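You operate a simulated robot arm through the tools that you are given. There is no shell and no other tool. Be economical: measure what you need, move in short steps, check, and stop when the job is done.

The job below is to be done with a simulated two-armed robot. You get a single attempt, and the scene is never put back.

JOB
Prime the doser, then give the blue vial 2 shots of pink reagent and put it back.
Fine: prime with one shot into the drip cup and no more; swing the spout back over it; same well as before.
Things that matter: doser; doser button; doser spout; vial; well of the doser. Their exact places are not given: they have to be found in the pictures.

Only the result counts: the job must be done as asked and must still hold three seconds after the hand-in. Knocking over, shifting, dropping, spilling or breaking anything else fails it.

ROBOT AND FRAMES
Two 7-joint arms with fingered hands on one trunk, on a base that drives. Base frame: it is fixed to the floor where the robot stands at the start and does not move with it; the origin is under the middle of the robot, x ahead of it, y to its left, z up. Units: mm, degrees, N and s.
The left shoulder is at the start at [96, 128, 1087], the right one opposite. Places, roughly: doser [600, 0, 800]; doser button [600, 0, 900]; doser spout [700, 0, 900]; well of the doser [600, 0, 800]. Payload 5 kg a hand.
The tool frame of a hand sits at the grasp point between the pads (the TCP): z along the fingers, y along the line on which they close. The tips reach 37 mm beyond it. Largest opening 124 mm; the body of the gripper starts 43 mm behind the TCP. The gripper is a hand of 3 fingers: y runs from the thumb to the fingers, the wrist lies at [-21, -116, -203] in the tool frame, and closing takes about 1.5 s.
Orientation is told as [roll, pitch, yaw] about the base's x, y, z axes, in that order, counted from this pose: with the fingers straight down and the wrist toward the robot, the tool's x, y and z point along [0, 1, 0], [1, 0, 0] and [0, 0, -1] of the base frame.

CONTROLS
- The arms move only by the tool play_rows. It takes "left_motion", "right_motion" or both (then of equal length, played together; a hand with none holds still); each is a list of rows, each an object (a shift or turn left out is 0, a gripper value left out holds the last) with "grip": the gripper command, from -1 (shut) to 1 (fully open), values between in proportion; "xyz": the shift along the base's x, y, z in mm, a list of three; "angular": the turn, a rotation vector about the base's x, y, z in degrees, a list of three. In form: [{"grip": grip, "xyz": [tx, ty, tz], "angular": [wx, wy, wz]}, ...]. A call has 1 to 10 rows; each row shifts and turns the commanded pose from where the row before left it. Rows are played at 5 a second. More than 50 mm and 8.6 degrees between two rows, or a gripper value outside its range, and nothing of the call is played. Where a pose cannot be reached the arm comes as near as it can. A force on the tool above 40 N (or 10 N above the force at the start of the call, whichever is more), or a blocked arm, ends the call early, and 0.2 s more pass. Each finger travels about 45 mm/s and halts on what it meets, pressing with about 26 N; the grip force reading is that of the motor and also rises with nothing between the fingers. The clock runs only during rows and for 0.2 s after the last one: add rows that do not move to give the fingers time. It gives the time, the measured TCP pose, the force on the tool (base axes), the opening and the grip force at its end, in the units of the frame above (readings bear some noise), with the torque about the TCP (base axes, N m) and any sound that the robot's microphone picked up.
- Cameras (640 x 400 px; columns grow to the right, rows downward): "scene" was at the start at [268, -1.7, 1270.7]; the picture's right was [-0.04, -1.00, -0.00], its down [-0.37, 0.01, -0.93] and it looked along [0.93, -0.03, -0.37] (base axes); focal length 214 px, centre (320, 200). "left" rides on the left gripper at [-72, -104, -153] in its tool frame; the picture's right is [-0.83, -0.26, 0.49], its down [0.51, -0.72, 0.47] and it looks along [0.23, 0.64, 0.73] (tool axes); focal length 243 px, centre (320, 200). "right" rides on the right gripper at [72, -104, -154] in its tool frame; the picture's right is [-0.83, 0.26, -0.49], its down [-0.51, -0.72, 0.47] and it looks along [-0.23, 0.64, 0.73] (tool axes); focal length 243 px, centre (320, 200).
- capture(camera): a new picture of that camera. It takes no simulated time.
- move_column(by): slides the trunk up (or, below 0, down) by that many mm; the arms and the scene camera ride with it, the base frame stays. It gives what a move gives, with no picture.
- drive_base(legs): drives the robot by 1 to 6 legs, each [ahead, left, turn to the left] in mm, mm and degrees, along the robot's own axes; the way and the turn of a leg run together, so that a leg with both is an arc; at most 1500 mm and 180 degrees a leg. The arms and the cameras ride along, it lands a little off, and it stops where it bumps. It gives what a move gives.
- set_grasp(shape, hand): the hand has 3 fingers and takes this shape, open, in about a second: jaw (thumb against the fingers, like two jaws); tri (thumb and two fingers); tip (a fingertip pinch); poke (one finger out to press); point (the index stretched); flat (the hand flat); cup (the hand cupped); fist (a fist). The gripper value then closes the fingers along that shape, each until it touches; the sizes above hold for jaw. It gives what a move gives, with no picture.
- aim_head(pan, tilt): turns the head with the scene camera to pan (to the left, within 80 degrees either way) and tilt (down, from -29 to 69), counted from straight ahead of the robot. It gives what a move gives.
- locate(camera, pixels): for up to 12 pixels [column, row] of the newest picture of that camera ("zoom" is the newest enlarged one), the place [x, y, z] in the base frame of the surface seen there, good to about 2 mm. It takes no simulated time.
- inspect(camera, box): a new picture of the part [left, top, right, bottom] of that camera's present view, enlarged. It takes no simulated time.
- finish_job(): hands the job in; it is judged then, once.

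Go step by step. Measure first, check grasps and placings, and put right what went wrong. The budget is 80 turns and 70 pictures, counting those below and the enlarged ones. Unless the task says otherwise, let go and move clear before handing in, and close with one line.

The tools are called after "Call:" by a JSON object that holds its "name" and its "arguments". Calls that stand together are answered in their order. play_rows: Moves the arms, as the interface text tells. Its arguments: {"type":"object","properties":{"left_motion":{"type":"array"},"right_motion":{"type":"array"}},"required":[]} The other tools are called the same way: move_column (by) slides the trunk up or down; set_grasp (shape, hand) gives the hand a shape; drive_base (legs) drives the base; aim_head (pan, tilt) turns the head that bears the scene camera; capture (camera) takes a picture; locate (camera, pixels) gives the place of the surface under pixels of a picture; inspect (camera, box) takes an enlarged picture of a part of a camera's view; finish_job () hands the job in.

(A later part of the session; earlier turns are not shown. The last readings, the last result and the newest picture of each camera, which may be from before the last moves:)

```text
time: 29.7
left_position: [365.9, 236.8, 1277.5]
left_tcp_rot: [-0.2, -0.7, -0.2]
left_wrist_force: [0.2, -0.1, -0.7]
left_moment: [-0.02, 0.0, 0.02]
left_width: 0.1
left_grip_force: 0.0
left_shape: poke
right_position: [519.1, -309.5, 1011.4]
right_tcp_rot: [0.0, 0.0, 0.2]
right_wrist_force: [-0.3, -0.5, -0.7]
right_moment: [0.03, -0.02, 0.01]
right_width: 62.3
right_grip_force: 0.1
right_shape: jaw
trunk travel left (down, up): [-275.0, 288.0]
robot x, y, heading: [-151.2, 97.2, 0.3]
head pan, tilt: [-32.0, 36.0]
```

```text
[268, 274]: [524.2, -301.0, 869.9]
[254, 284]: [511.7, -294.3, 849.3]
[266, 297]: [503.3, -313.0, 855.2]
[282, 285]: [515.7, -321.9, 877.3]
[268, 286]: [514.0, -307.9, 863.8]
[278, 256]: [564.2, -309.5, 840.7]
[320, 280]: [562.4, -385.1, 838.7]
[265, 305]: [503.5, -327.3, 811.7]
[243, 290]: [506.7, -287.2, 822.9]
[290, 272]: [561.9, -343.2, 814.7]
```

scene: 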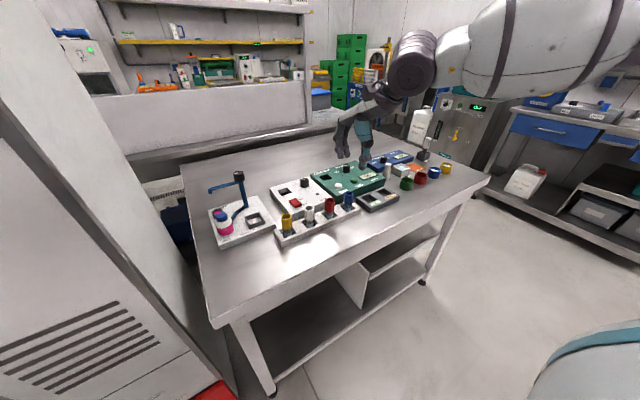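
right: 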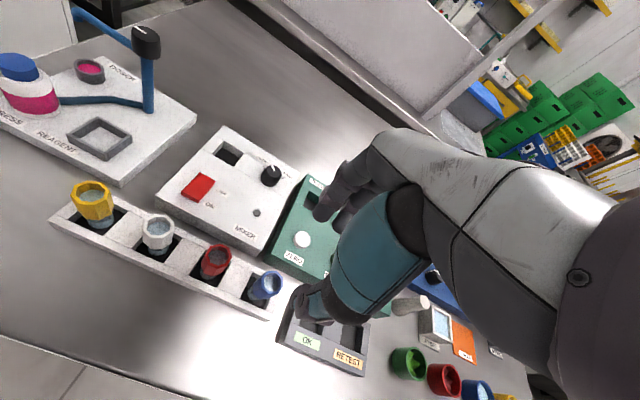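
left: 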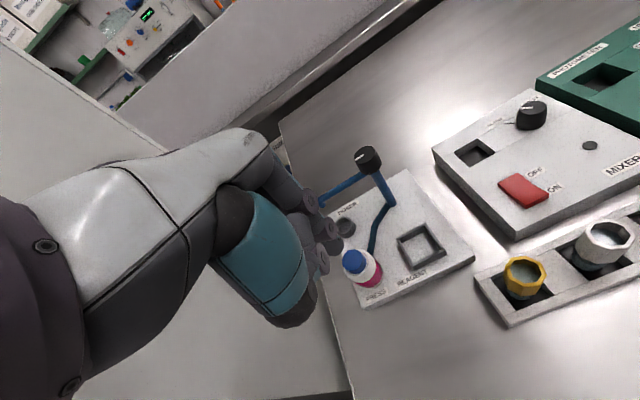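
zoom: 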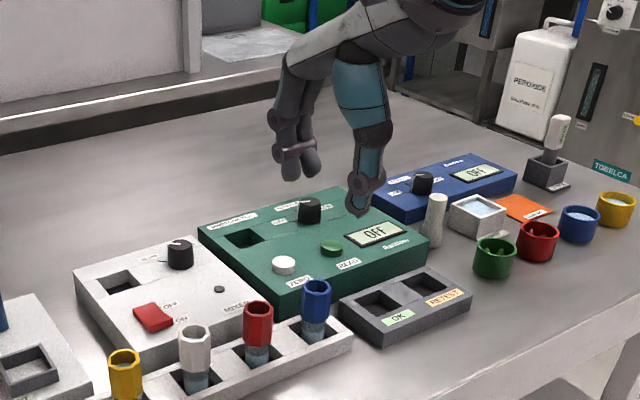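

Call:
{"name": "locate", "arguments": {"camera": "zoom", "pixels": [[358, 208], [352, 200], [290, 174], [312, 172], [360, 185], [295, 150]]}}

Call:
{"name": "play_rows", "arguments": {"right_motion": [{"grip": -0.15, "xyz": [-5, 1, -30]}, {"xyz": [0, 0, -40]}, {"xyz": [0, 0, -15]}, {"xyz": [0, 0, 0]}]}}

Call:
{"name": "inspect", "arguments": {"camera": "scene", "box": [310, 130, 390, 230]}}

Call:
{"name": "inspect", "arguments": {"camera": "right", "box": [240, 160, 400, 340]}}

```text
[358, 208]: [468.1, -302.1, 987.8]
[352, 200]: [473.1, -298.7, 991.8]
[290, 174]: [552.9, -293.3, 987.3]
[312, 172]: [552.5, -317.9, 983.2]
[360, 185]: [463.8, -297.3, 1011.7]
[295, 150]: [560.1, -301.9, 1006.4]
```

```text
time: 30.7
left_position: [365.7, 236.6, 1277.8]
left_tcp_rot: [-0.2, -0.7, -0.1]
left_wrist_force: [-0.9, 0.4, 0.0]
left_moment: [-0.04, 0.03, 0.01]
left_width: 0.2
left_grip_force: 0.1
left_shape: poke
right_position: [511.9, -309.5, 925.5]
right_tcp_rot: [0.0, 0.0, 0.1]
right_wrist_force: [-0.4, -0.4, -0.1]
right_moment: [0.02, -0.01, -0.02]
right_width: 53.3
right_grip_force: 0.0
right_shape: jaw
trunk travel left (down, up): [-275.0, 288.0]
robot x, y, heading: [-154.2, 96.1, 0.2]
head pan, tilt: [-32.0, 36.0]
```

```text
4.00 times, centred on (350, 180) of scene
```

zoom: 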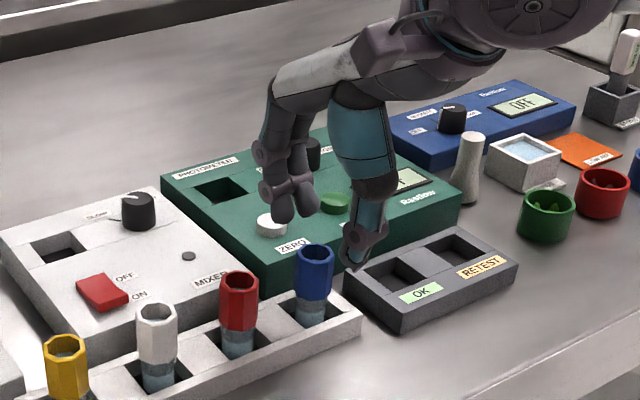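

```text
2.22 times, centred on (320, 250) of right
```

zoom: 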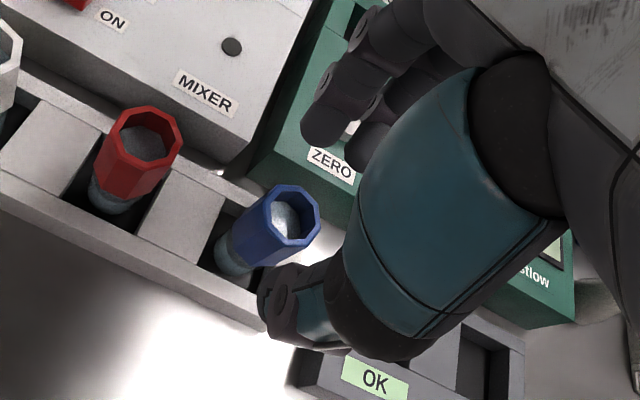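

The hand is centred over the vial with tips at about z 888, and the photometer edge at x≈562 stays clear. I will lower to z≈875 and close.

Call:
{"name": "play_rows", "arguments": {"right_motion": [{"xyz": [2, 2, -20]}, {"xyz": [0, 0, -15]}, {"xyz": [0, 0, -15]}, {"xyz": [0, 0, 0]}]}}

Call:
{"name": "inspect", "arguments": {"camera": "scene", "box": [310, 130, 390, 230]}}

```text
time: 31.7
left_position: [365.1, 235.6, 1277.2]
left_tcp_rot: [-0.2, -0.7, -0.2]
left_wrist_force: [-0.5, 0.9, -0.3]
left_moment: [-0.01, -0.02, 0.01]
left_width: 0.1
left_grip_force: 0.1
left_shape: poke
right_position: [512.5, -305.6, 874.6]
right_tcp_rot: [0.1, -0.1, 0.1]
right_wrist_force: [0.1, -0.4, 0.1]
right_moment: [0.03, 0.01, -0.01]
right_width: 52.9
right_grip_force: 0.1
right_shape: jaw
trunk travel left (down, up): [-275.0, 288.0]
robot x, y, heading: [-154.2, 98.7, 0.1]
head pan, tilt: [-32.0, 36.0]
```

```text
4.00 times, centred on (350, 180) of scene
```

zoom: 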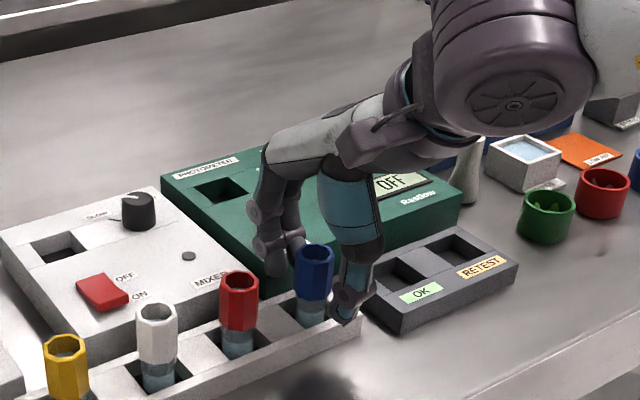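

Call:
{"name": "play_rows", "arguments": {"right_motion": [{"grip": -1}, {}, {}, {}, {}, {}]}}

Call:
{"name": "inspect", "arguments": {"camera": "scene", "box": [310, 130, 390, 230]}}

Call:
{"name": "inspect", "arguments": {"camera": "right", "box": [240, 160, 400, 340]}}

```text
time: 33.1
left_position: [365.4, 235.8, 1277.1]
left_tcp_rot: [-0.2, -0.6, -0.1]
left_wrist_force: [-0.2, 0.0, -0.4]
left_moment: [-0.01, -0.02, 0.02]
left_width: 0.0
left_grip_force: 0.0
left_shape: poke
right_position: [512.4, -306.6, 874.8]
right_tcp_rot: [0.0, 0.0, 0.3]
right_wrist_force: [-1.2, 0.2, -0.1]
right_moment: [0.0, 0.0, -0.02]
right_width: 19.5
right_grip_force: 26.6
right_shape: jaw
trunk travel left (down, up): [-275.0, 288.0]
robot x, y, heading: [-149.7, 99.1, 0.2]
head pan, tilt: [-32.0, 36.0]
```

```text
4.00 times, centred on (350, 180) of scene
```

zoom: 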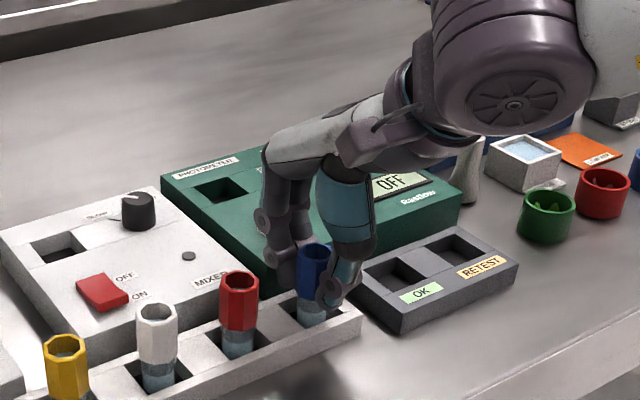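

```text
2.22 times, centred on (320, 250) of right
```

zoom: 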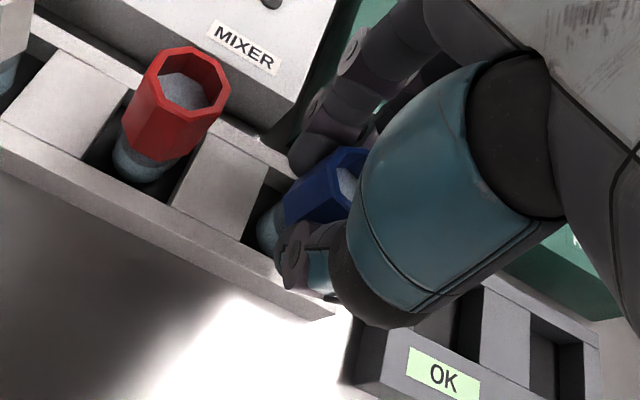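

Call:
{"name": "play_rows", "arguments": {"right_motion": [{"xyz": [0, 0, 10]}, {"xyz": [0, 0, 20]}, {"xyz": [0, 0, 20]}, {"xyz": [0, 0, 25]}, {"xyz": [0, 0, 25]}, {"xyz": [0, 0, 0]}]}}

Call:
{"name": "inspect", "arguments": {"camera": "scene", "box": [310, 110, 390, 220]}}

```text
time: 34.5
left_position: [365.2, 236.7, 1277.8]
left_tcp_rot: [-0.2, -0.7, -0.2]
left_wrist_force: [0.4, -0.5, 0.0]
left_moment: [0.0, 0.02, 0.02]
left_width: 0.2
left_grip_force: 0.1
left_shape: poke
right_position: [512.2, -306.2, 975.9]
right_tcp_rot: [0.0, 0.0, 0.1]
right_wrist_force: [1.4, 0.1, -0.3]
right_moment: [0.03, 0.02, 0.01]
right_width: 19.4
right_grip_force: 26.0
right_shape: jaw
trunk travel left (down, up): [-275.0, 288.0]
robot x, y, heading: [-152.9, 100.9, 0.2]
head pan, tilt: [-32.0, 36.0]
```

```text
3.64 times, centred on (350, 165) of scene
```

zoom: 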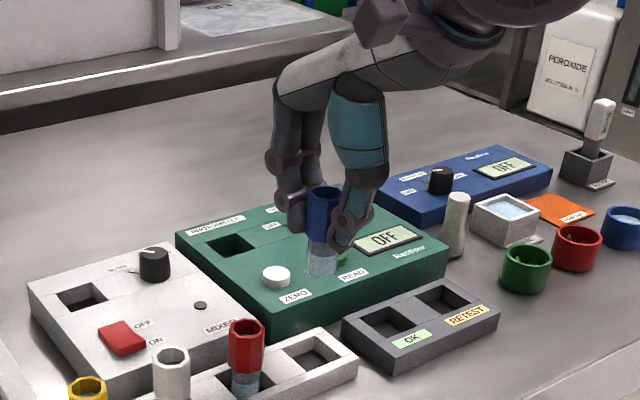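

The vial is held and out of the rack. I will measure it in this view at the rim (322,192) and the bottom (322,272).

Call:
{"name": "locate", "arguments": {"camera": "zoom", "pixels": [[322, 187], [310, 192], [336, 192], [322, 240], [320, 265], [322, 272], [306, 265], [336, 265], [322, 200], [318, 366], [333, 340], [285, 355]]}}

```text
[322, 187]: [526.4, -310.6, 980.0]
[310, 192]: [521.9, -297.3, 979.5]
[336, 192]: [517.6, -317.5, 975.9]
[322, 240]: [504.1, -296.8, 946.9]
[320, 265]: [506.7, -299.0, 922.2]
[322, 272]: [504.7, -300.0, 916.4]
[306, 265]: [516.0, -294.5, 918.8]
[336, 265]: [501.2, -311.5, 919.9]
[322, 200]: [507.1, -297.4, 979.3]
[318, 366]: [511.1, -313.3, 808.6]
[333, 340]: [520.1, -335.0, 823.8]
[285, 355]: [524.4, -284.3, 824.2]
```

Vial length is about 70 mm, with the rim 4 mm above the TCP. I will carry it over to the doser, staying high and just short of the well, and remeasure the well.

Call:
{"name": "play_rows", "arguments": {"right_motion": [{"xyz": [9, 39, 2]}, {"xyz": [9, 39, 2]}, {"xyz": [9, 39, 2]}, {"xyz": [9, 39, 2]}, {"xyz": [9, 39, 2]}, {"xyz": [9, 39, 2]}, {"xyz": [9, 39, 2]}, {}]}}

Call:
{"name": "aim_head", "arguments": {"pan": -10, "tilt": 42}}

Call:
{"name": "inspect", "arguments": {"camera": "scene", "box": [280, 110, 370, 210]}}

Call:
{"name": "capture", "arguments": {"camera": "right"}}

```text
time: 36.3
left_position: [364.8, 234.4, 1278.1]
left_tcp_rot: [-0.2, -0.7, -0.2]
left_wrist_force: [0.7, -0.2, 0.1]
left_moment: [0.03, -0.01, -0.01]
left_width: 0.1
left_grip_force: 0.0
left_shape: poke
right_position: [576.7, -36.2, 989.0]
right_tcp_rot: [0.1, 0.0, 0.2]
right_wrist_force: [0.6, 0.4, 0.3]
right_moment: [0.03, 0.0, -0.01]
right_width: 19.2
right_grip_force: 25.8
right_shape: jaw
trunk travel left (down, up): [-275.0, 288.0]
robot x, y, heading: [-150.9, 98.4, 0.2]
head pan, tilt: [-32.0, 36.0]
```

```text
time: 37.2
left_position: [366.0, 236.7, 1278.3]
left_tcp_rot: [-0.2, -0.6, -0.2]
left_wrist_force: [0.1, -0.6, 0.0]
left_moment: [0.01, 0.01, 0.0]
left_width: 0.3
left_grip_force: 0.1
left_shape: poke
right_position: [577.4, -34.1, 988.3]
right_tcp_rot: [-0.1, 0.0, 0.2]
right_wrist_force: [0.2, -0.1, -0.9]
right_moment: [0.05, 0.01, 0.0]
right_width: 19.2
right_grip_force: 26.1
right_shape: jaw
trunk travel left (down, up): [-275.0, 288.0]
robot x, y, heading: [-152.9, 93.4, -0.1]
head pan, tilt: [-10.0, 42.0]
```

```text
4.00 times, centred on (325, 160) of scene
```

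zoom: 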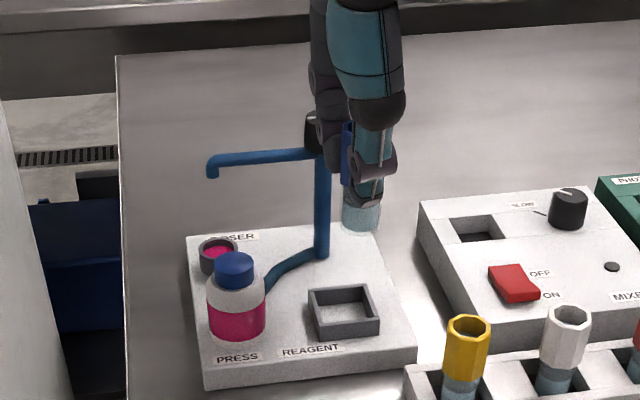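

```text
28 pictures are left
```

right: 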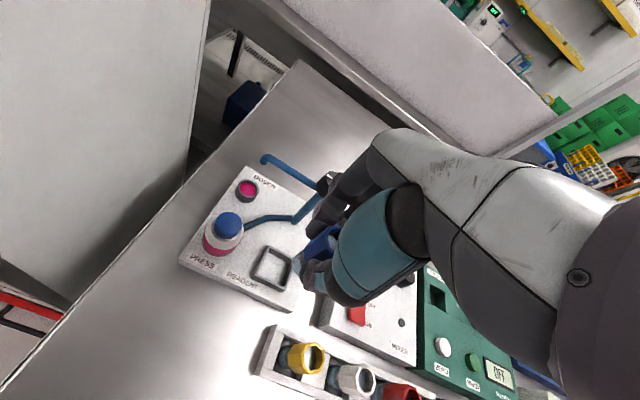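

Call:
{"name": "locate", "arguments": {"camera": "zoom", "pixels": [[310, 292], [364, 287], [377, 318], [317, 325], [314, 296], [361, 291], [371, 316], [322, 322], [322, 250], [212, 175], [217, 245], [360, 230]]}}

```text
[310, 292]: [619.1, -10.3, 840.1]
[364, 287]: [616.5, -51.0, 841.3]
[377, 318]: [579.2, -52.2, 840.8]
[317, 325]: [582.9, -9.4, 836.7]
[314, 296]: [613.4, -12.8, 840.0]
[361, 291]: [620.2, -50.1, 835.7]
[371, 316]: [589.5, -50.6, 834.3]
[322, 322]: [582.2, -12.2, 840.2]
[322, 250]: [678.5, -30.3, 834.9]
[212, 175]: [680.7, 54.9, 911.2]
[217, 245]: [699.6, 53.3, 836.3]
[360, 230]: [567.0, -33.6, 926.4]
```

The well's rim runs x 578–621 and y −53 to −9, so its centre is about (599.5,−31.5). I will bring the vial over it and lower it to just above the rim.

Call:
{"name": "play_rows", "arguments": {"right_motion": [{"xyz": [21, 4, 0]}, {"xyz": [0, 0, -25]}, {"xyz": [0, 0, -25]}, {"xyz": [0, 0, -23]}, {}]}}

Call:
{"name": "inspect", "arguments": {"camera": "scene", "box": [280, 110, 370, 210]}}

Call:
{"name": "inspect", "arguments": {"camera": "right", "box": [200, 170, 400, 330]}}

```text
time: 38.4
left_position: [363.9, 236.4, 1277.8]
left_tcp_rot: [-0.1, -0.7, -0.2]
left_wrist_force: [0.6, -0.4, 0.8]
left_moment: [0.01, 0.0, 0.0]
left_width: 0.0
left_grip_force: 0.1
left_shape: poke
right_position: [597.4, -28.6, 918.0]
right_tcp_rot: [0.0, 0.0, 0.1]
right_wrist_force: [-0.4, -0.4, 0.3]
right_moment: [-0.04, -0.04, -0.03]
right_width: 19.1
right_grip_force: 25.7
right_shape: jaw
trunk travel left (down, up): [-275.0, 288.0]
robot x, y, heading: [-148.6, 102.7, 0.1]
head pan, tilt: [-10.0, 42.0]
```

```text
4.00 times, centred on (325, 160) of scene
```

zoom: 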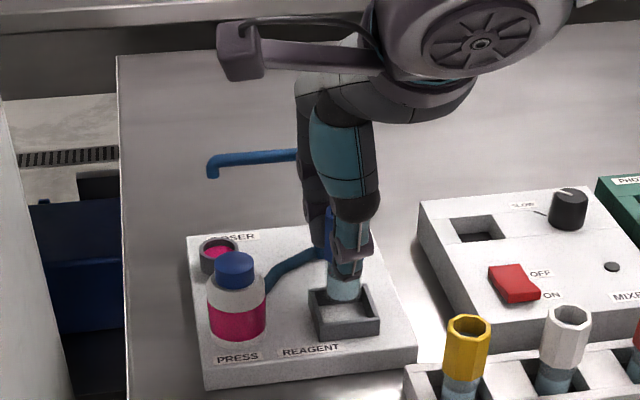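

```text
2.50 times, centred on (300, 250) of right
```

zoom: 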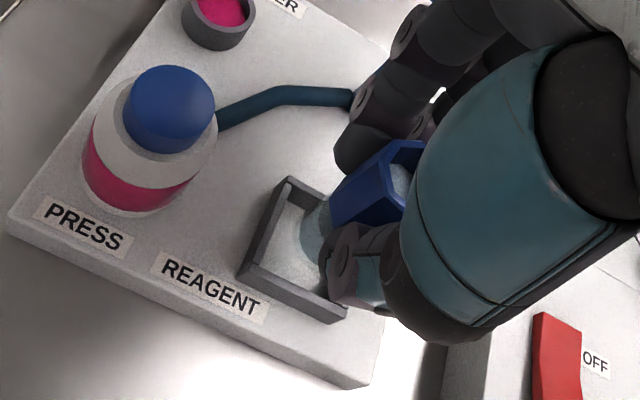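

Call:
{"name": "locate", "arguments": {"camera": "zoom", "pixels": [[304, 240], [312, 255], [320, 262], [325, 205], [290, 185], [245, 265], [340, 310], [262, 272], [280, 210]]}}

```text
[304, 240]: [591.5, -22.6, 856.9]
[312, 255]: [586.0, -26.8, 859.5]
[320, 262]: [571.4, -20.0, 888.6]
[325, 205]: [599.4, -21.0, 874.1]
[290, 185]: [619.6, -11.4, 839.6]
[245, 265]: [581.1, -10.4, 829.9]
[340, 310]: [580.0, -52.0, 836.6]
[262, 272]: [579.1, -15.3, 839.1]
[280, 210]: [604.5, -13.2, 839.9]
```

The vial centre is about (597.7,−32) against the well at (599.7,−31.5), so I will shift 2 mm and lower.

Call:
{"name": "play_rows", "arguments": {"right_motion": [{"xyz": [2, 1, -6]}, {"xyz": [0, 0, -9]}, {"xyz": [0, 0, -8]}, {}]}}

Call:
{"name": "play_rows", "arguments": {"right_motion": [{"xyz": [0, 0, -2]}, {"xyz": [0, 0, -2]}, {}]}}

Call:
{"name": "inspect", "arguments": {"camera": "right", "box": [200, 170, 400, 330]}}

```text
time: 39.4
left_position: [364.3, 237.5, 1277.5]
left_tcp_rot: [-0.2, -0.7, -0.2]
left_wrist_force: [0.0, 0.2, 0.6]
left_moment: [-0.03, 0.01, -0.01]
left_width: 0.0
left_grip_force: 0.0
left_shape: poke
right_position: [600.0, -27.0, 893.7]
right_tcp_rot: [0.0, -0.1, 0.1]
right_wrist_force: [-0.3, -0.4, -0.1]
right_moment: [-0.01, -0.02, -0.02]
right_width: 19.1
right_grip_force: 26.0
right_shape: jaw
trunk travel left (down, up): [-275.0, 288.0]
robot x, y, heading: [-150.5, 101.0, 0.0]
head pan, tilt: [-10.0, 42.0]
```

```text
time: 40.2
left_position: [365.3, 237.1, 1278.3]
left_tcp_rot: [-0.2, -0.7, -0.2]
left_wrist_force: [-0.3, 0.1, -0.4]
left_moment: [0.0, -0.03, 0.0]
left_width: 0.2
left_grip_force: 0.1
left_shape: poke
right_position: [599.0, -26.5, 889.9]
right_tcp_rot: [0.1, -0.1, 0.1]
right_wrist_force: [1.3, 1.1, 6.4]
right_moment: [-0.08, -0.07, 0.01]
right_width: 19.4
right_grip_force: 25.5
right_shape: jaw
trunk travel left (down, up): [-275.0, 288.0]
robot x, y, heading: [-151.1, 98.4, 0.5]
head pan, tilt: [-10.0, 42.0]
```

```text
2.50 times, centred on (300, 250) of right
```

zoom: 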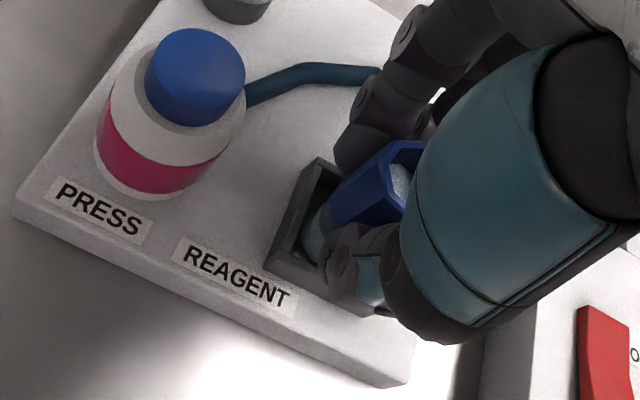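

The vial touches the well floor with 6.4 N. I will release and rise straight up.

Call:
{"name": "play_rows", "arguments": {"right_motion": [{"grip": -0.5}, {}, {"grip": -0.15}, {}, {}]}}

Call:
{"name": "play_rows", "arguments": {"right_motion": [{"xyz": [0, 0, 15]}, {"xyz": [0, 0, 25]}, {"xyz": [0, 0, 30]}, {"xyz": [0, 0, 30]}, {"xyz": [-40, 0, 20]}]}}

Call:
{"name": "set_grasp", "arguments": {"hand": "right", "shape": "poke"}}

Call:
{"name": "inspect", "arguments": {"camera": "scene", "box": [280, 110, 370, 210]}}

```text
time: 41.4
left_position: [365.0, 236.7, 1276.7]
left_tcp_rot: [-0.2, -0.6, -0.2]
left_wrist_force: [-0.3, 0.2, 0.3]
left_moment: [-0.01, -0.01, 0.01]
left_width: 0.0
left_grip_force: 0.0
left_shape: poke
right_position: [599.6, -27.8, 888.5]
right_tcp_rot: [0.0, 0.1, 0.2]
right_wrist_force: [0.2, -0.8, -0.4]
right_moment: [0.01, 0.01, 0.0]
right_width: 52.3
right_grip_force: 0.0
right_shape: jaw
trunk travel left (down, up): [-275.0, 288.0]
robot x, y, heading: [-152.6, 96.3, 0.3]
head pan, tilt: [-10.0, 42.0]
```

```text
time: 42.6
left_position: [362.0, 237.2, 1280.0]
left_tcp_rot: [-0.1, -0.9, -0.3]
left_wrist_force: [0.0, 0.9, -0.3]
left_moment: [0.05, -0.09, -0.04]
left_width: 0.0
left_grip_force: 0.1
left_shape: poke
right_position: [555.7, -27.3, 1012.2]
right_tcp_rot: [0.0, -0.1, 0.1]
right_wrist_force: [-0.9, 0.3, 0.0]
right_moment: [-0.02, 0.02, 0.0]
right_width: 52.6
right_grip_force: 0.2
right_shape: jaw
trunk travel left (down, up): [-275.0, 288.0]
robot x, y, heading: [-153.0, 98.7, 0.2]
head pan, tilt: [-10.0, 42.0]
```

```text
time: 43.5
left_position: [366.2, 237.0, 1277.0]
left_tcp_rot: [-0.3, -0.7, -0.2]
left_wrist_force: [0.0, -0.7, 1.1]
left_moment: [0.02, 0.02, 0.01]
left_width: 0.0
left_grip_force: 0.0
left_shape: poke
right_position: [559.3, -29.0, 1009.7]
right_tcp_rot: [0.1, 0.0, 0.1]
right_wrist_force: [-0.3, 0.6, -0.7]
right_moment: [-0.01, -0.02, -0.01]
right_width: 0.1
right_grip_force: 0.1
right_shape: poke
trunk travel left (down, up): [-275.0, 288.0]
robot x, y, heading: [-154.7, 99.3, 0.3]
head pan, tilt: [-10.0, 42.0]
```

```text
4.00 times, centred on (325, 160) of scene
```

zoom: 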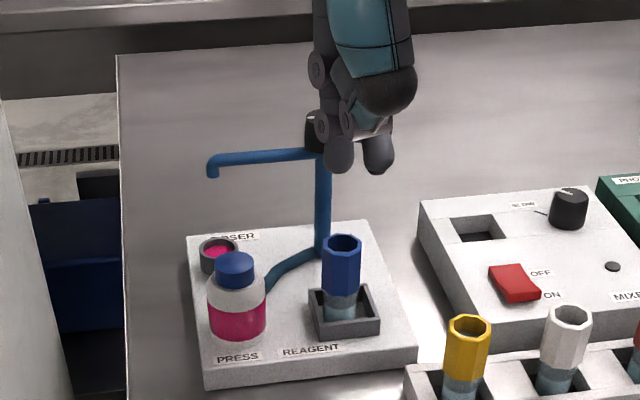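

The blue vial stands upright in the well. Next I will take the poking hand over the spout arm to its far side, around x≈712, y≈40.

Call:
{"name": "play_rows", "arguments": {"right_motion": [{"xyz": [10, 35, 10]}, {"xyz": [25, 35, 0]}, {"xyz": [40, 0, 0]}, {"xyz": [40, 0, 0]}, {"xyz": [40, 0, 0]}, {}]}}

Call:
{"name": "inspect", "arguments": {"camera": "scene", "box": [280, 90, 370, 200]}}

Call:
{"name": "inspect", "arguments": {"camera": "right", "box": [160, 100, 400, 340]}}

```text
time: 44.9
left_position: [364.4, 235.6, 1277.4]
left_tcp_rot: [-0.2, -0.8, -0.2]
left_wrist_force: [-0.7, -0.1, -0.4]
left_moment: [-0.04, -0.03, -0.03]
left_width: 0.0
left_grip_force: 0.1
left_shape: poke
right_position: [712.5, 41.7, 1020.7]
right_tcp_rot: [-0.1, -0.1, 0.2]
right_wrist_force: [-0.5, 0.7, 0.8]
right_moment: [0.05, 0.0, 0.01]
right_width: 0.0
right_grip_force: 0.0
right_shape: poke
trunk travel left (down, up): [-275.0, 288.0]
robot x, y, heading: [-154.6, 100.0, -0.0]
head pan, tilt: [-10.0, 42.0]
```

```text
3.64 times, centred on (325, 145) of scene
```

zoom: 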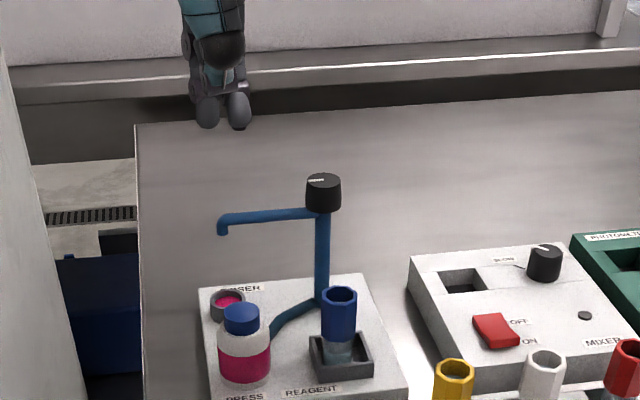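

```text
1.67 times, centred on (280, 220) of right
```

zoom: 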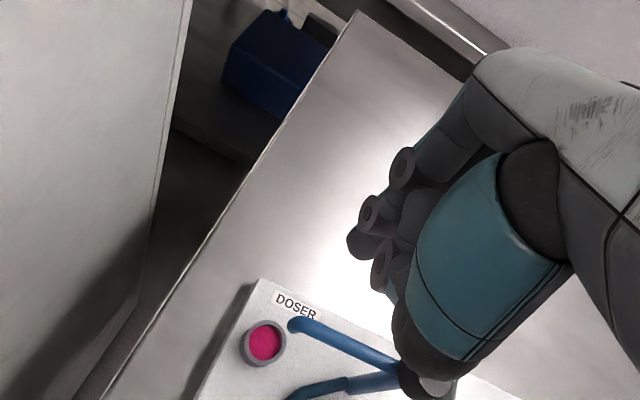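

Call:
{"name": "play_rows", "arguments": {"right_motion": [{"xyz": [0, 0, -25]}, {"xyz": [0, 0, -25]}, {"xyz": [0, 0, -15]}, {"xyz": [0, 0, -13]}, {}]}}

Call:
{"name": "inspect", "arguments": {"camera": "scene", "box": [280, 90, 370, 200]}}

Call:
{"name": "inspect", "arguments": {"camera": "right", "box": [200, 160, 400, 360]}}

```text
time: 46.1
left_position: [364.0, 235.4, 1276.5]
left_tcp_rot: [-0.2, -0.7, -0.2]
left_wrist_force: [-0.5, 0.8, -0.7]
left_moment: [0.0, -0.02, 0.03]
left_width: 0.0
left_grip_force: 0.1
left_shape: poke
right_position: [713.3, 42.4, 941.3]
right_tcp_rot: [-0.1, 0.1, 0.3]
right_wrist_force: [1.1, -0.1, -0.6]
right_moment: [0.0, 0.02, -0.03]
right_width: 0.0
right_grip_force: 0.0
right_shape: poke
trunk travel left (down, up): [-275.0, 288.0]
robot x, y, heading: [-155.2, 98.9, 0.3]
head pan, tilt: [-10.0, 42.0]
```

```text
3.64 times, centred on (325, 145) of scene
```

zoom: 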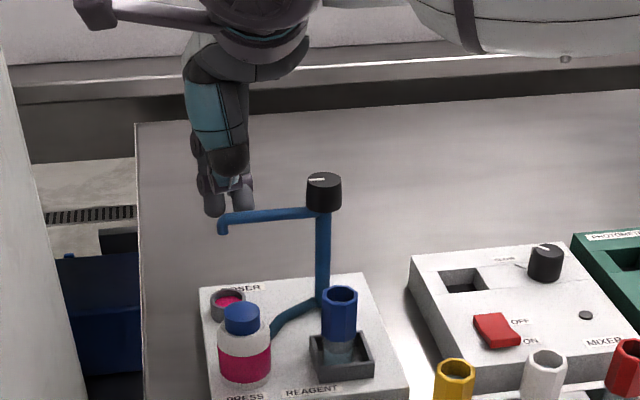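

```text
2.00 times, centred on (300, 260) of right
```

zoom: 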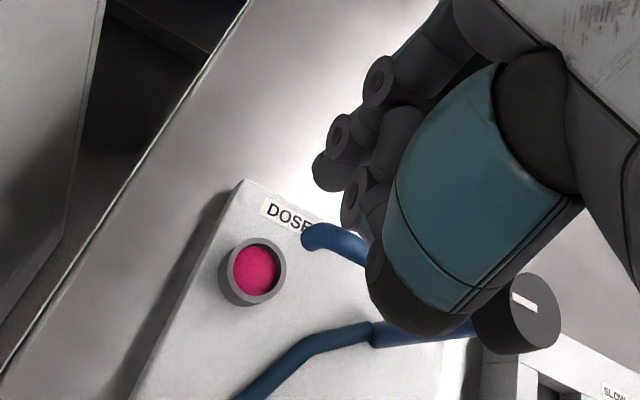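

Call:
{"name": "locate", "arguments": {"camera": "zoom", "pixels": [[410, 320], [380, 300], [372, 255], [350, 220], [325, 180], [345, 240], [370, 185], [525, 305]]}}

```text
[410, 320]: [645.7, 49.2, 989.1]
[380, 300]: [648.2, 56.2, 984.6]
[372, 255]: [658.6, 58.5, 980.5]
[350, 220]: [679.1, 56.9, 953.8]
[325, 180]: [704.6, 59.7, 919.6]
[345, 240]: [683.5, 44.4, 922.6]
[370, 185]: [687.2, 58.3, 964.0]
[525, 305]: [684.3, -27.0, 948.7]
```

The fingertips are behind the arm at z≈908–920 and the thumb is clear above it. I will push gently along the arc to about 30°.

Call:
{"name": "play_rows", "arguments": {"right_motion": [{"xyz": [-10, -1, 0]}, {"xyz": [-9, -1, 0]}, {"xyz": [-8, 0.7, 0]}, {"xyz": [-8, 0.7, 0]}, {"xyz": [-8, -1, 0]}, {"xyz": [-8, -2, 0]}, {}]}}

Call:
{"name": "inspect", "arguments": {"camera": "scene", "box": [280, 90, 370, 200]}}

```text
time: 47.7
left_position: [365.5, 236.8, 1277.2]
left_tcp_rot: [-0.2, -0.8, -0.2]
left_wrist_force: [0.6, 1.0, -1.0]
left_moment: [0.0, -0.02, -0.01]
left_width: 0.0
left_grip_force: 0.1
left_shape: poke
right_position: [662.3, 40.3, 940.8]
right_tcp_rot: [0.0, 0.0, 0.1]
right_wrist_force: [0.1, -0.3, 0.4]
right_moment: [-0.02, -0.01, -0.01]
right_width: 0.1
right_grip_force: 0.0
right_shape: poke
trunk travel left (down, up): [-275.0, 288.0]
robot x, y, heading: [-154.3, 99.3, 0.1]
head pan, tilt: [-10.0, 42.0]
```

```text
3.64 times, centred on (325, 145) of scene
```

zoom: 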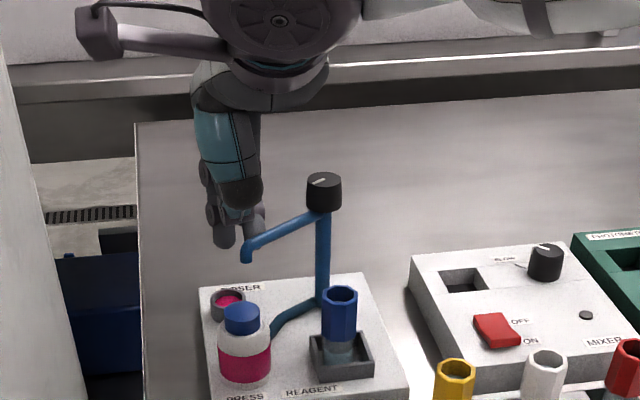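

The arm follows, so I will continue along the arc to about 80°.

Call:
{"name": "play_rows", "arguments": {"right_motion": [{"xyz": [-7.5, -4, 0]}, {"xyz": [-7, -5, 0]}, {"xyz": [-6.3, -5, 0]}, {"xyz": [-6, -5.5, 0]}, {"xyz": [-5, -6.5, 0]}, {"xyz": [-4, -7, 0]}, {"xyz": [-2, -5, 0]}, {}]}}

Call:
{"name": "inspect", "arguments": {"camera": "scene", "box": [280, 110, 370, 210]}}

```text
time: 49.5
left_position: [364.8, 236.0, 1278.0]
left_tcp_rot: [-0.1, -0.7, -0.2]
left_wrist_force: [-0.3, 0.0, 0.6]
left_moment: [-0.01, -0.02, -0.01]
left_width: 0.1
left_grip_force: 0.0
left_shape: poke
right_position: [623.6, 0.2, 942.2]
right_tcp_rot: [0.0, -0.1, 0.2]
right_wrist_force: [-0.2, -0.5, -0.6]
right_moment: [0.02, 0.02, 0.03]
right_width: 0.2
right_grip_force: 0.0
right_shape: poke
trunk travel left (down, up): [-275.0, 288.0]
robot x, y, heading: [-148.9, 99.0, 0.2]
head pan, tilt: [-10.0, 42.0]
```

```text
4.00 times, centred on (325, 160) of scene
```

zoom: 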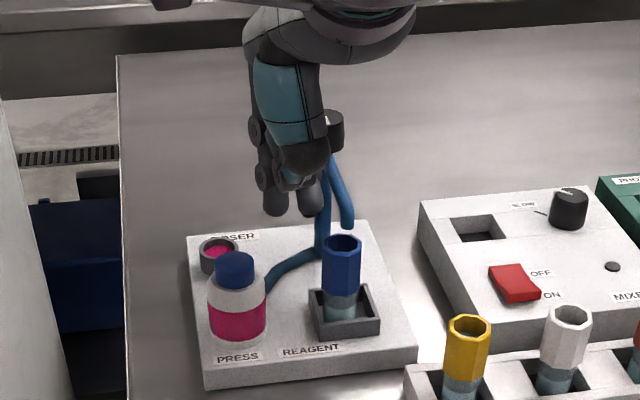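

Call:
{"name": "locate", "arguments": {"camera": "zoom", "pixels": [[348, 224], [346, 212], [338, 185], [330, 165], [325, 240], [358, 240], [342, 234], [342, 260], [312, 205]]}}

Call:
{"name": "inspect", "arguments": {"camera": "right", "box": [200, 160, 400, 360]}}

```text
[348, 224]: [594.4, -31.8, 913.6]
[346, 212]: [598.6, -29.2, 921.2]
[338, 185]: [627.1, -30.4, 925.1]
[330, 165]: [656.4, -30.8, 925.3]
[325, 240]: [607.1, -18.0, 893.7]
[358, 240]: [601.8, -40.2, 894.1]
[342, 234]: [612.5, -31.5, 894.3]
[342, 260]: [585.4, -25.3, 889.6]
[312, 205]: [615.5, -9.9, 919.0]
```

```text
2.00 times, centred on (300, 260) of right
```

zoom: 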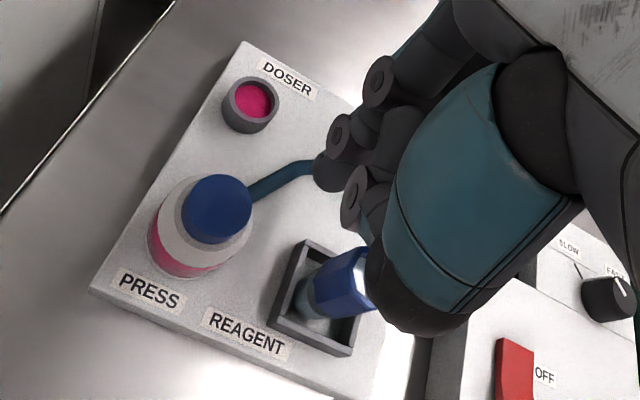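

The spout outlet is at (598,−32), right over the vial (rim centre about (599.5,−31)). I will back away to the left and come over the cap.

Call:
{"name": "play_rows", "arguments": {"right_motion": [{"xyz": [0, 15, 0]}, {"xyz": [-5, 20, 0]}, {"xyz": [-17, 21, 0]}, {"xyz": [0, 0, -14]}, {}]}}

Call:
{"name": "inspect", "arguments": {"camera": "scene", "box": [280, 110, 370, 210]}}

```text
time: 50.7
left_position: [364.7, 236.7, 1278.7]
left_tcp_rot: [-0.3, -0.7, -0.2]
left_wrist_force: [-0.3, 0.3, 0.5]
left_moment: [0.02, -0.03, 0.01]
left_width: 0.0
left_grip_force: 0.0
left_shape: poke
right_position: [601.9, 56.8, 929.0]
right_tcp_rot: [0.1, 0.0, 0.1]
right_wrist_force: [-0.3, 1.0, -0.3]
right_moment: [-0.01, -0.03, 0.02]
right_width: 0.0
right_grip_force: 0.0
right_shape: poke
trunk travel left (down, up): [-275.0, 288.0]
robot x, y, heading: [-149.9, 96.8, 0.4]
head pan, tilt: [-10.0, 42.0]
```

```text
4.00 times, centred on (325, 160) of scene
```

zoom: 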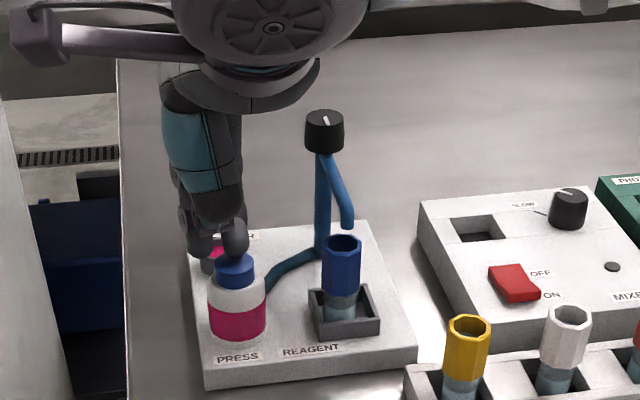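

The spout stayed in place. First shot now.

Call:
{"name": "play_rows", "arguments": {"right_motion": [{"xyz": [0, 0, -5]}, {"xyz": [0, 0, -3]}, {"xyz": [0, 0, -3]}, {}]}}

```text
time: 51.7
left_position: [364.7, 236.6, 1277.7]
left_tcp_rot: [-0.2, -0.8, -0.1]
left_wrist_force: [-0.2, 0.3, 0.7]
left_moment: [0.0, -0.03, -0.03]
left_width: 0.0
left_grip_force: 0.0
left_shape: poke
right_position: [602.3, 57.0, 916.6]
right_tcp_rot: [-0.1, 0.0, 0.1]
right_wrist_force: [0.8, -0.7, 5.5]
right_moment: [-0.1, -0.03, 0.03]
right_width: 0.0
right_grip_force: 0.0
right_shape: poke
trunk travel left (down, up): [-275.0, 288.0]
robot x, y, heading: [-156.4, 101.5, 0.1]
head pan, tilt: [-10.0, 42.0]
heard: click
```

Call:
{"name": "play_rows", "arguments": {"right_motion": [{"xyz": [0, 0, 5]}, {"xyz": [0, 0, 7]}, {}, {}]}}

Call:
{"name": "inspect", "arguments": {"camera": "scene", "box": [280, 110, 370, 210]}}

```text
time: 52.7
left_position: [365.6, 235.3, 1276.9]
left_tcp_rot: [-0.2, -0.7, -0.2]
left_wrist_force: [0.2, 0.6, -0.3]
left_moment: [-0.03, 0.0, -0.02]
left_width: 0.0
left_grip_force: 0.0
left_shape: poke
right_position: [602.9, 57.2, 927.0]
right_tcp_rot: [0.0, 0.0, 0.2]
right_wrist_force: [-0.2, 0.3, 0.9]
right_moment: [-0.01, 0.01, -0.03]
right_width: 0.0
right_grip_force: 0.1
right_shape: poke
trunk travel left (down, up): [-275.0, 288.0]
robot x, y, heading: [-153.6, 96.5, 0.1]
head pan, tilt: [-10.0, 42.0]
```

```text
4.00 times, centred on (325, 160) of scene
```

zoom: 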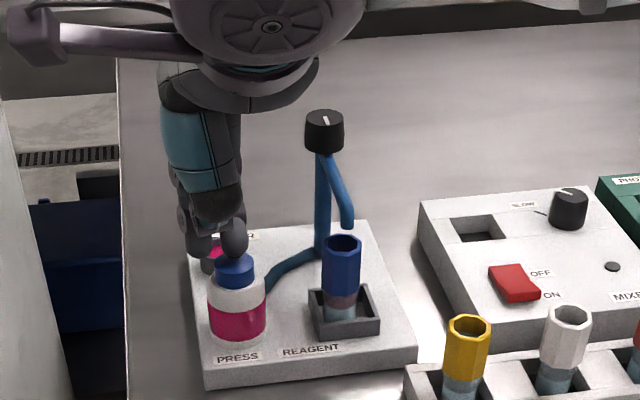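

The vial shows a pink band after one click. Second shot, after lifting a little more so the cap is fully released.

Call:
{"name": "play_rows", "arguments": {"right_motion": [{"xyz": [0, 0, 4]}, {}, {"xyz": [0, 0, -5]}, {"xyz": [0, 0, -5]}, {"xyz": [0, 0, -3]}, {"xyz": [0, 0, -2]}, {}]}}

```text
time: 54.3
left_position: [363.7, 237.2, 1277.5]
left_tcp_rot: [-0.1, -0.6, -0.3]
left_wrist_force: [-0.1, 0.0, 0.3]
left_moment: [0.03, 0.0, -0.05]
left_width: 0.0
left_grip_force: 0.2
left_shape: poke
right_position: [602.5, 58.4, 917.6]
right_tcp_rot: [0.0, -0.1, 0.1]
right_wrist_force: [0.2, -0.8, 4.3]
right_moment: [-0.08, -0.03, 0.02]
right_width: 0.0
right_grip_force: 0.1
right_shape: poke
trunk travel left (down, up): [-275.0, 288.0]
robot x, y, heading: [-151.4, 98.8, 0.2]
head pan, tilt: [-10.0, 42.0]
heard: click
```

That is two clicks into the vial. I will lift, cross over to the right side of the spout arm and check.

Call:
{"name": "play_rows", "arguments": {"right_motion": [{"xyz": [0, 0, 12]}, {"xyz": [0, 0, 35]}, {"xyz": [0, 0, 40]}, {"xyz": [5, -45, 0]}, {"xyz": [5, -45, 0]}, {"xyz": [5, -48, 0]}, {"xyz": [5, 0, -25]}, {"xyz": [0, 0, -25]}, {"xyz": [0, 0, -12]}, {}]}}

Call:
{"name": "inspect", "arguments": {"camera": "scene", "box": [280, 110, 370, 210]}}

Call:
{"name": "inspect", "arguments": {"camera": "right", "box": [160, 130, 400, 370]}}

```text
time: 56.5
left_position: [364.9, 238.5, 1277.1]
left_tcp_rot: [-0.3, -0.7, -0.1]
left_wrist_force: [-0.1, -0.1, 0.2]
left_moment: [0.0, -0.01, -0.01]
left_width: 0.0
left_grip_force: 0.1
left_shape: poke
right_position: [622.1, -81.2, 942.2]
right_tcp_rot: [0.0, 0.0, 0.2]
right_wrist_force: [0.6, -0.4, 0.9]
right_moment: [-0.03, -0.02, 0.0]
right_width: 0.0
right_grip_force: 0.0
right_shape: poke
trunk travel left (down, up): [-275.0, 288.0]
robot x, y, heading: [-153.0, 98.7, 0.2]
head pan, tilt: [-10.0, 42.0]
```

```text
4.00 times, centred on (325, 160) of scene
```

zoom: 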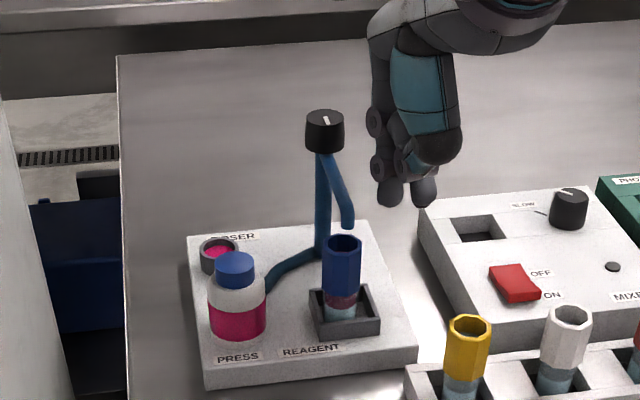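

```text
1.67 times, centred on (280, 250) of right
```

zoom: 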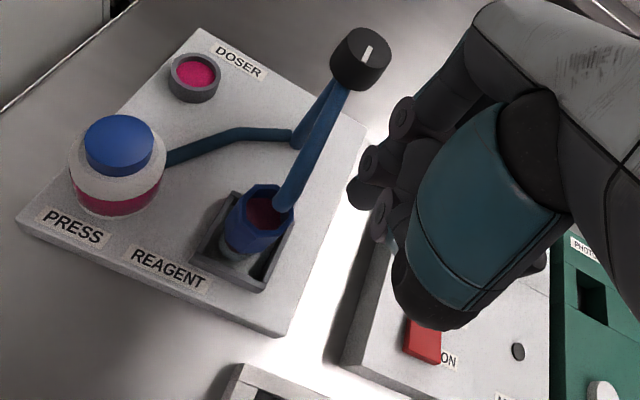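

The pink reagent is in the vial. I will push the spout arm back from its right side, first to about 30°.

Call:
{"name": "play_rows", "arguments": {"right_motion": [{"xyz": [0, 11, 0]}, {"xyz": [0, 10, 0]}, {"xyz": [-2, 8, 0]}, {"xyz": [-1.5, 8.6, 0]}, {"xyz": [-0.7, 9.3, 0]}, {"xyz": [0, 9, 0]}, {"xyz": [1.8, 9.4, 0]}, {"xyz": [3, 9.3, 0]}, {"xyz": [4.5, 9, 0]}, {"xyz": [5.8, 8.5, 0]}]}}

Call:
{"name": "inspect", "arguments": {"camera": "scene", "box": [280, 110, 370, 210]}}

```text
time: 58.7
left_position: [365.8, 235.2, 1278.2]
left_tcp_rot: [-0.1, -0.7, -0.2]
left_wrist_force: [-0.1, -0.6, 0.1]
left_moment: [0.01, 0.04, 0.02]
left_width: 0.0
left_grip_force: 0.0
left_shape: poke
right_position: [633.3, 11.7, 941.8]
right_tcp_rot: [0.0, 0.1, 0.0]
right_wrist_force: [0.4, 0.6, -1.0]
right_moment: [-0.01, 0.01, 0.01]
right_width: 0.3
right_grip_force: 0.2
right_shape: poke
trunk travel left (down, up): [-275.0, 288.0]
robot x, y, heading: [-151.1, 94.9, 0.2]
head pan, tilt: [-10.0, 42.0]
```

```text
4.00 times, centred on (325, 160) of scene
```

zoom: 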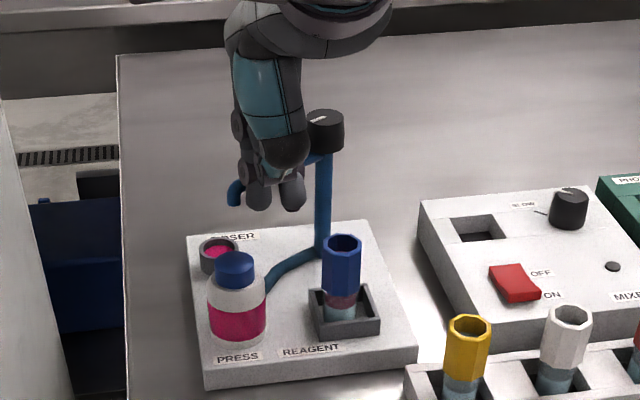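

Call:
{"name": "play_rows", "arguments": {"right_motion": [{"xyz": [7.5, 6.5, 0]}, {"xyz": [8.5, 5, 0]}, {"xyz": [5, 2.5, 0]}, {"xyz": [3, 1, 0]}, {}]}}

Call:
{"name": "inspect", "arguments": {"camera": "scene", "box": [280, 110, 370, 210]}}

```text
time: 59.9
left_position: [365.5, 237.0, 1277.1]
left_tcp_rot: [-0.2, -0.7, -0.2]
left_wrist_force: [0.6, 0.5, -0.3]
left_moment: [0.03, -0.03, -0.02]
left_width: 0.0
left_grip_force: 0.1
left_shape: poke
right_position: [656.9, 24.6, 942.1]
right_tcp_rot: [0.0, 0.1, 0.0]
right_wrist_force: [-1.9, -0.6, 0.3]
right_moment: [0.01, -0.04, 0.0]
right_width: 0.0
right_grip_force: 0.1
right_shape: poke
trunk travel left (down, up): [-275.0, 288.0]
robot x, y, heading: [-151.2, 102.1, 0.3]
head pan, tilt: [-10.0, 42.0]
```

```text
4.00 times, centred on (325, 160) of scene
```

zoom: 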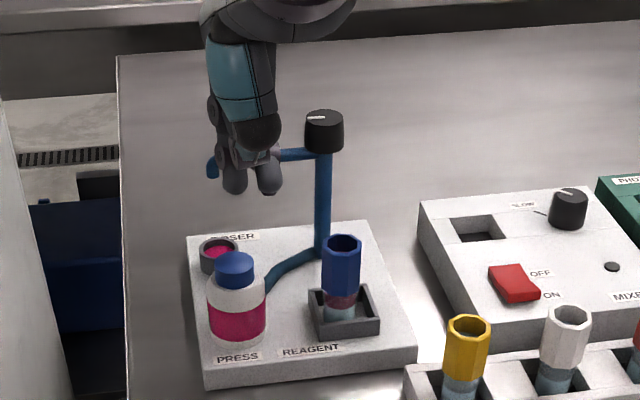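

Call:
{"name": "locate", "arguments": {"camera": "zoom", "pixels": [[212, 175], [212, 163], [290, 155], [310, 153], [217, 240], [205, 250], [236, 248]]}}

```text
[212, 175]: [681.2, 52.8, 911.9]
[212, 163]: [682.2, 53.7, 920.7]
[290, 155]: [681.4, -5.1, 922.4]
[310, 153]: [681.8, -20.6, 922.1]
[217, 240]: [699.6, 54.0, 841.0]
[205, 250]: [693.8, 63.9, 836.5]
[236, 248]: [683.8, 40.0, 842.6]
```

The outlet is back at (681,53,912), the same as at the start over the cup. I will retreat, set jaw and go above the vial.

Call:
{"name": "play_rows", "arguments": {"right_motion": [{"xyz": [-20, 0, 0]}, {"xyz": [-25, 0, 20]}, {"xyz": [-12, -15, 30]}, {"xyz": [0, -38, 25]}]}}

Call:
{"name": "set_grasp", "arguments": {"hand": "right", "shape": "jaw"}}

Call:
{"name": "play_rows", "arguments": {"right_motion": [{"grip": -0.15}, {}, {}, {}, {}, {}, {}]}}

```text
time: 60.9
left_position: [362.9, 234.1, 1277.8]
left_tcp_rot: [-0.1, -0.8, -0.2]
left_wrist_force: [-0.7, 0.5, 0.3]
left_moment: [0.02, -0.01, 0.0]
left_width: 0.2
left_grip_force: 0.0
left_shape: poke
right_position: [599.8, -29.9, 1018.4]
right_tcp_rot: [0.0, 0.0, 0.1]
right_wrist_force: [-0.2, -0.1, 0.9]
right_moment: [0.05, 0.01, 0.03]
right_width: 0.0
right_grip_force: 0.0
right_shape: poke
trunk travel left (down, up): [-275.0, 288.0]
robot x, y, heading: [-153.6, 100.0, -0.1]
head pan, tilt: [-10.0, 42.0]
```

```text
time: 61.8
left_position: [364.8, 237.5, 1277.6]
left_tcp_rot: [-0.3, -0.7, -0.2]
left_wrist_force: [-0.7, -0.1, 0.3]
left_moment: [0.0, 0.02, 0.0]
left_width: 0.0
left_grip_force: 0.2
left_shape: poke
right_position: [601.5, -29.7, 1017.6]
right_tcp_rot: [0.0, 0.0, 0.2]
right_wrist_force: [0.9, 0.1, -0.5]
right_moment: [0.01, -0.02, -0.04]
right_width: 123.8
right_grip_force: 0.1
right_shape: jaw
trunk travel left (down, up): [-275.0, 288.0]
robot x, y, heading: [-153.4, 97.9, -0.0]
head pan, tilt: [-10.0, 42.0]
```

```text
time: 63.4
left_position: [365.4, 237.4, 1277.4]
left_tcp_rot: [-0.2, -0.7, -0.2]
left_wrist_force: [0.3, 0.1, -0.2]
left_moment: [0.05, 0.0, 0.01]
left_width: 0.0
left_grip_force: 0.1
left_shape: poke
right_position: [601.4, -29.3, 1018.2]
right_tcp_rot: [0.0, -0.1, 0.1]
right_wrist_force: [-0.7, 0.4, -0.7]
right_moment: [0.02, -0.03, -0.01]
right_width: 53.1
right_grip_force: 0.0
right_shape: jaw
trunk travel left (down, up): [-275.0, 288.0]
robot x, y, heading: [-153.4, 97.0, 0.4]
head pan, tilt: [-10.0, 42.0]
```

Call:
{"name": "play_rows", "arguments": {"right_motion": [{"xyz": [-1, 0.5, -30]}, {"xyz": [0, 0, -30]}, {"xyz": [0, 0, -25]}, {"xyz": [0, 0, -22]}, {"xyz": [0, 0, -21]}, {}]}}

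Call:
{"name": "inspect", "arguments": {"camera": "scene", "box": [280, 110, 370, 210]}}

```text
time: 64.8
left_position: [364.6, 236.6, 1277.4]
left_tcp_rot: [-0.2, -0.8, -0.2]
left_wrist_force: [-0.7, -0.1, 1.2]
left_moment: [0.04, -0.01, 0.01]
left_width: 0.0
left_grip_force: 0.1
left_shape: poke
right_position: [598.6, -25.3, 890.5]
right_tcp_rot: [0.0, 0.1, 0.2]
right_wrist_force: [-0.4, 0.1, 0.3]
right_moment: [0.01, -0.02, 0.02]
right_width: 53.0
right_grip_force: 0.1
right_shape: jaw
trunk travel left (down, up): [-275.0, 288.0]
robot x, y, heading: [-149.0, 96.5, -0.1]
head pan, tilt: [-10.0, 42.0]
```

```text
4.00 times, centred on (325, 160) of scene
```

zoom: 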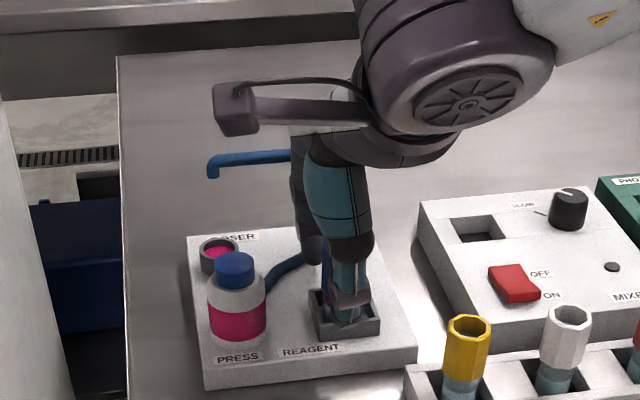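

Call:
{"name": "play_rows", "arguments": {"right_motion": [{"xyz": [1, -2, 0]}, {"grip": -1}, {}, {}, {}, {}, {}]}}

Call:
{"name": "play_rows", "arguments": {"right_motion": [{"xyz": [0, 0, 8]}, {"xyz": [0, 0, 20]}, {"xyz": [0, 0, 25]}, {"xyz": [-5, 0, 25]}, {"xyz": [-15, 0, 10]}, {}]}}

Call:
{"name": "inspect", "arguments": {"camera": "scene", "box": [280, 110, 370, 210]}}

```text
time: 66.4
left_position: [365.3, 237.2, 1277.2]
left_tcp_rot: [-0.2, -0.7, -0.2]
left_wrist_force: [0.0, 0.4, -0.3]
left_moment: [-0.02, 0.02, 0.0]
left_width: 0.2
left_grip_force: 0.1
left_shape: poke
right_position: [600.3, -27.7, 888.3]
right_tcp_rot: [0.0, 0.0, 0.1]
right_wrist_force: [-0.5, 0.0, 0.7]
right_moment: [0.02, 0.0, -0.01]
right_width: 19.3
right_grip_force: 26.2
right_shape: jaw
trunk travel left (down, up): [-275.0, 288.0]
robot x, y, heading: [-152.1, 98.4, 0.2]
head pan, tilt: [-10.0, 42.0]
```

```text
time: 67.8
left_position: [366.4, 236.5, 1277.2]
left_tcp_rot: [-0.2, -0.7, -0.3]
left_wrist_force: [1.0, 0.7, -0.1]
left_moment: [-0.04, -0.01, -0.01]
left_width: 0.1
left_grip_force: 0.1
left_shape: poke
right_position: [579.3, -27.5, 977.1]
right_tcp_rot: [0.1, 0.1, 0.1]
right_wrist_force: [-0.7, 0.0, -0.1]
right_moment: [0.04, 0.02, 0.0]
right_width: 19.5
right_grip_force: 25.9
right_shape: jaw
trunk travel left (down, up): [-275.0, 288.0]
robot x, y, heading: [-154.1, 100.9, 0.3]
head pan, tilt: [-10.0, 42.0]
```

```text
4.00 times, centred on (325, 160) of scene
```

zoom: 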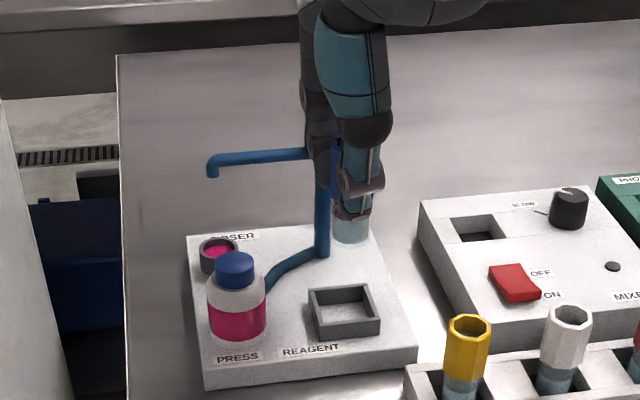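

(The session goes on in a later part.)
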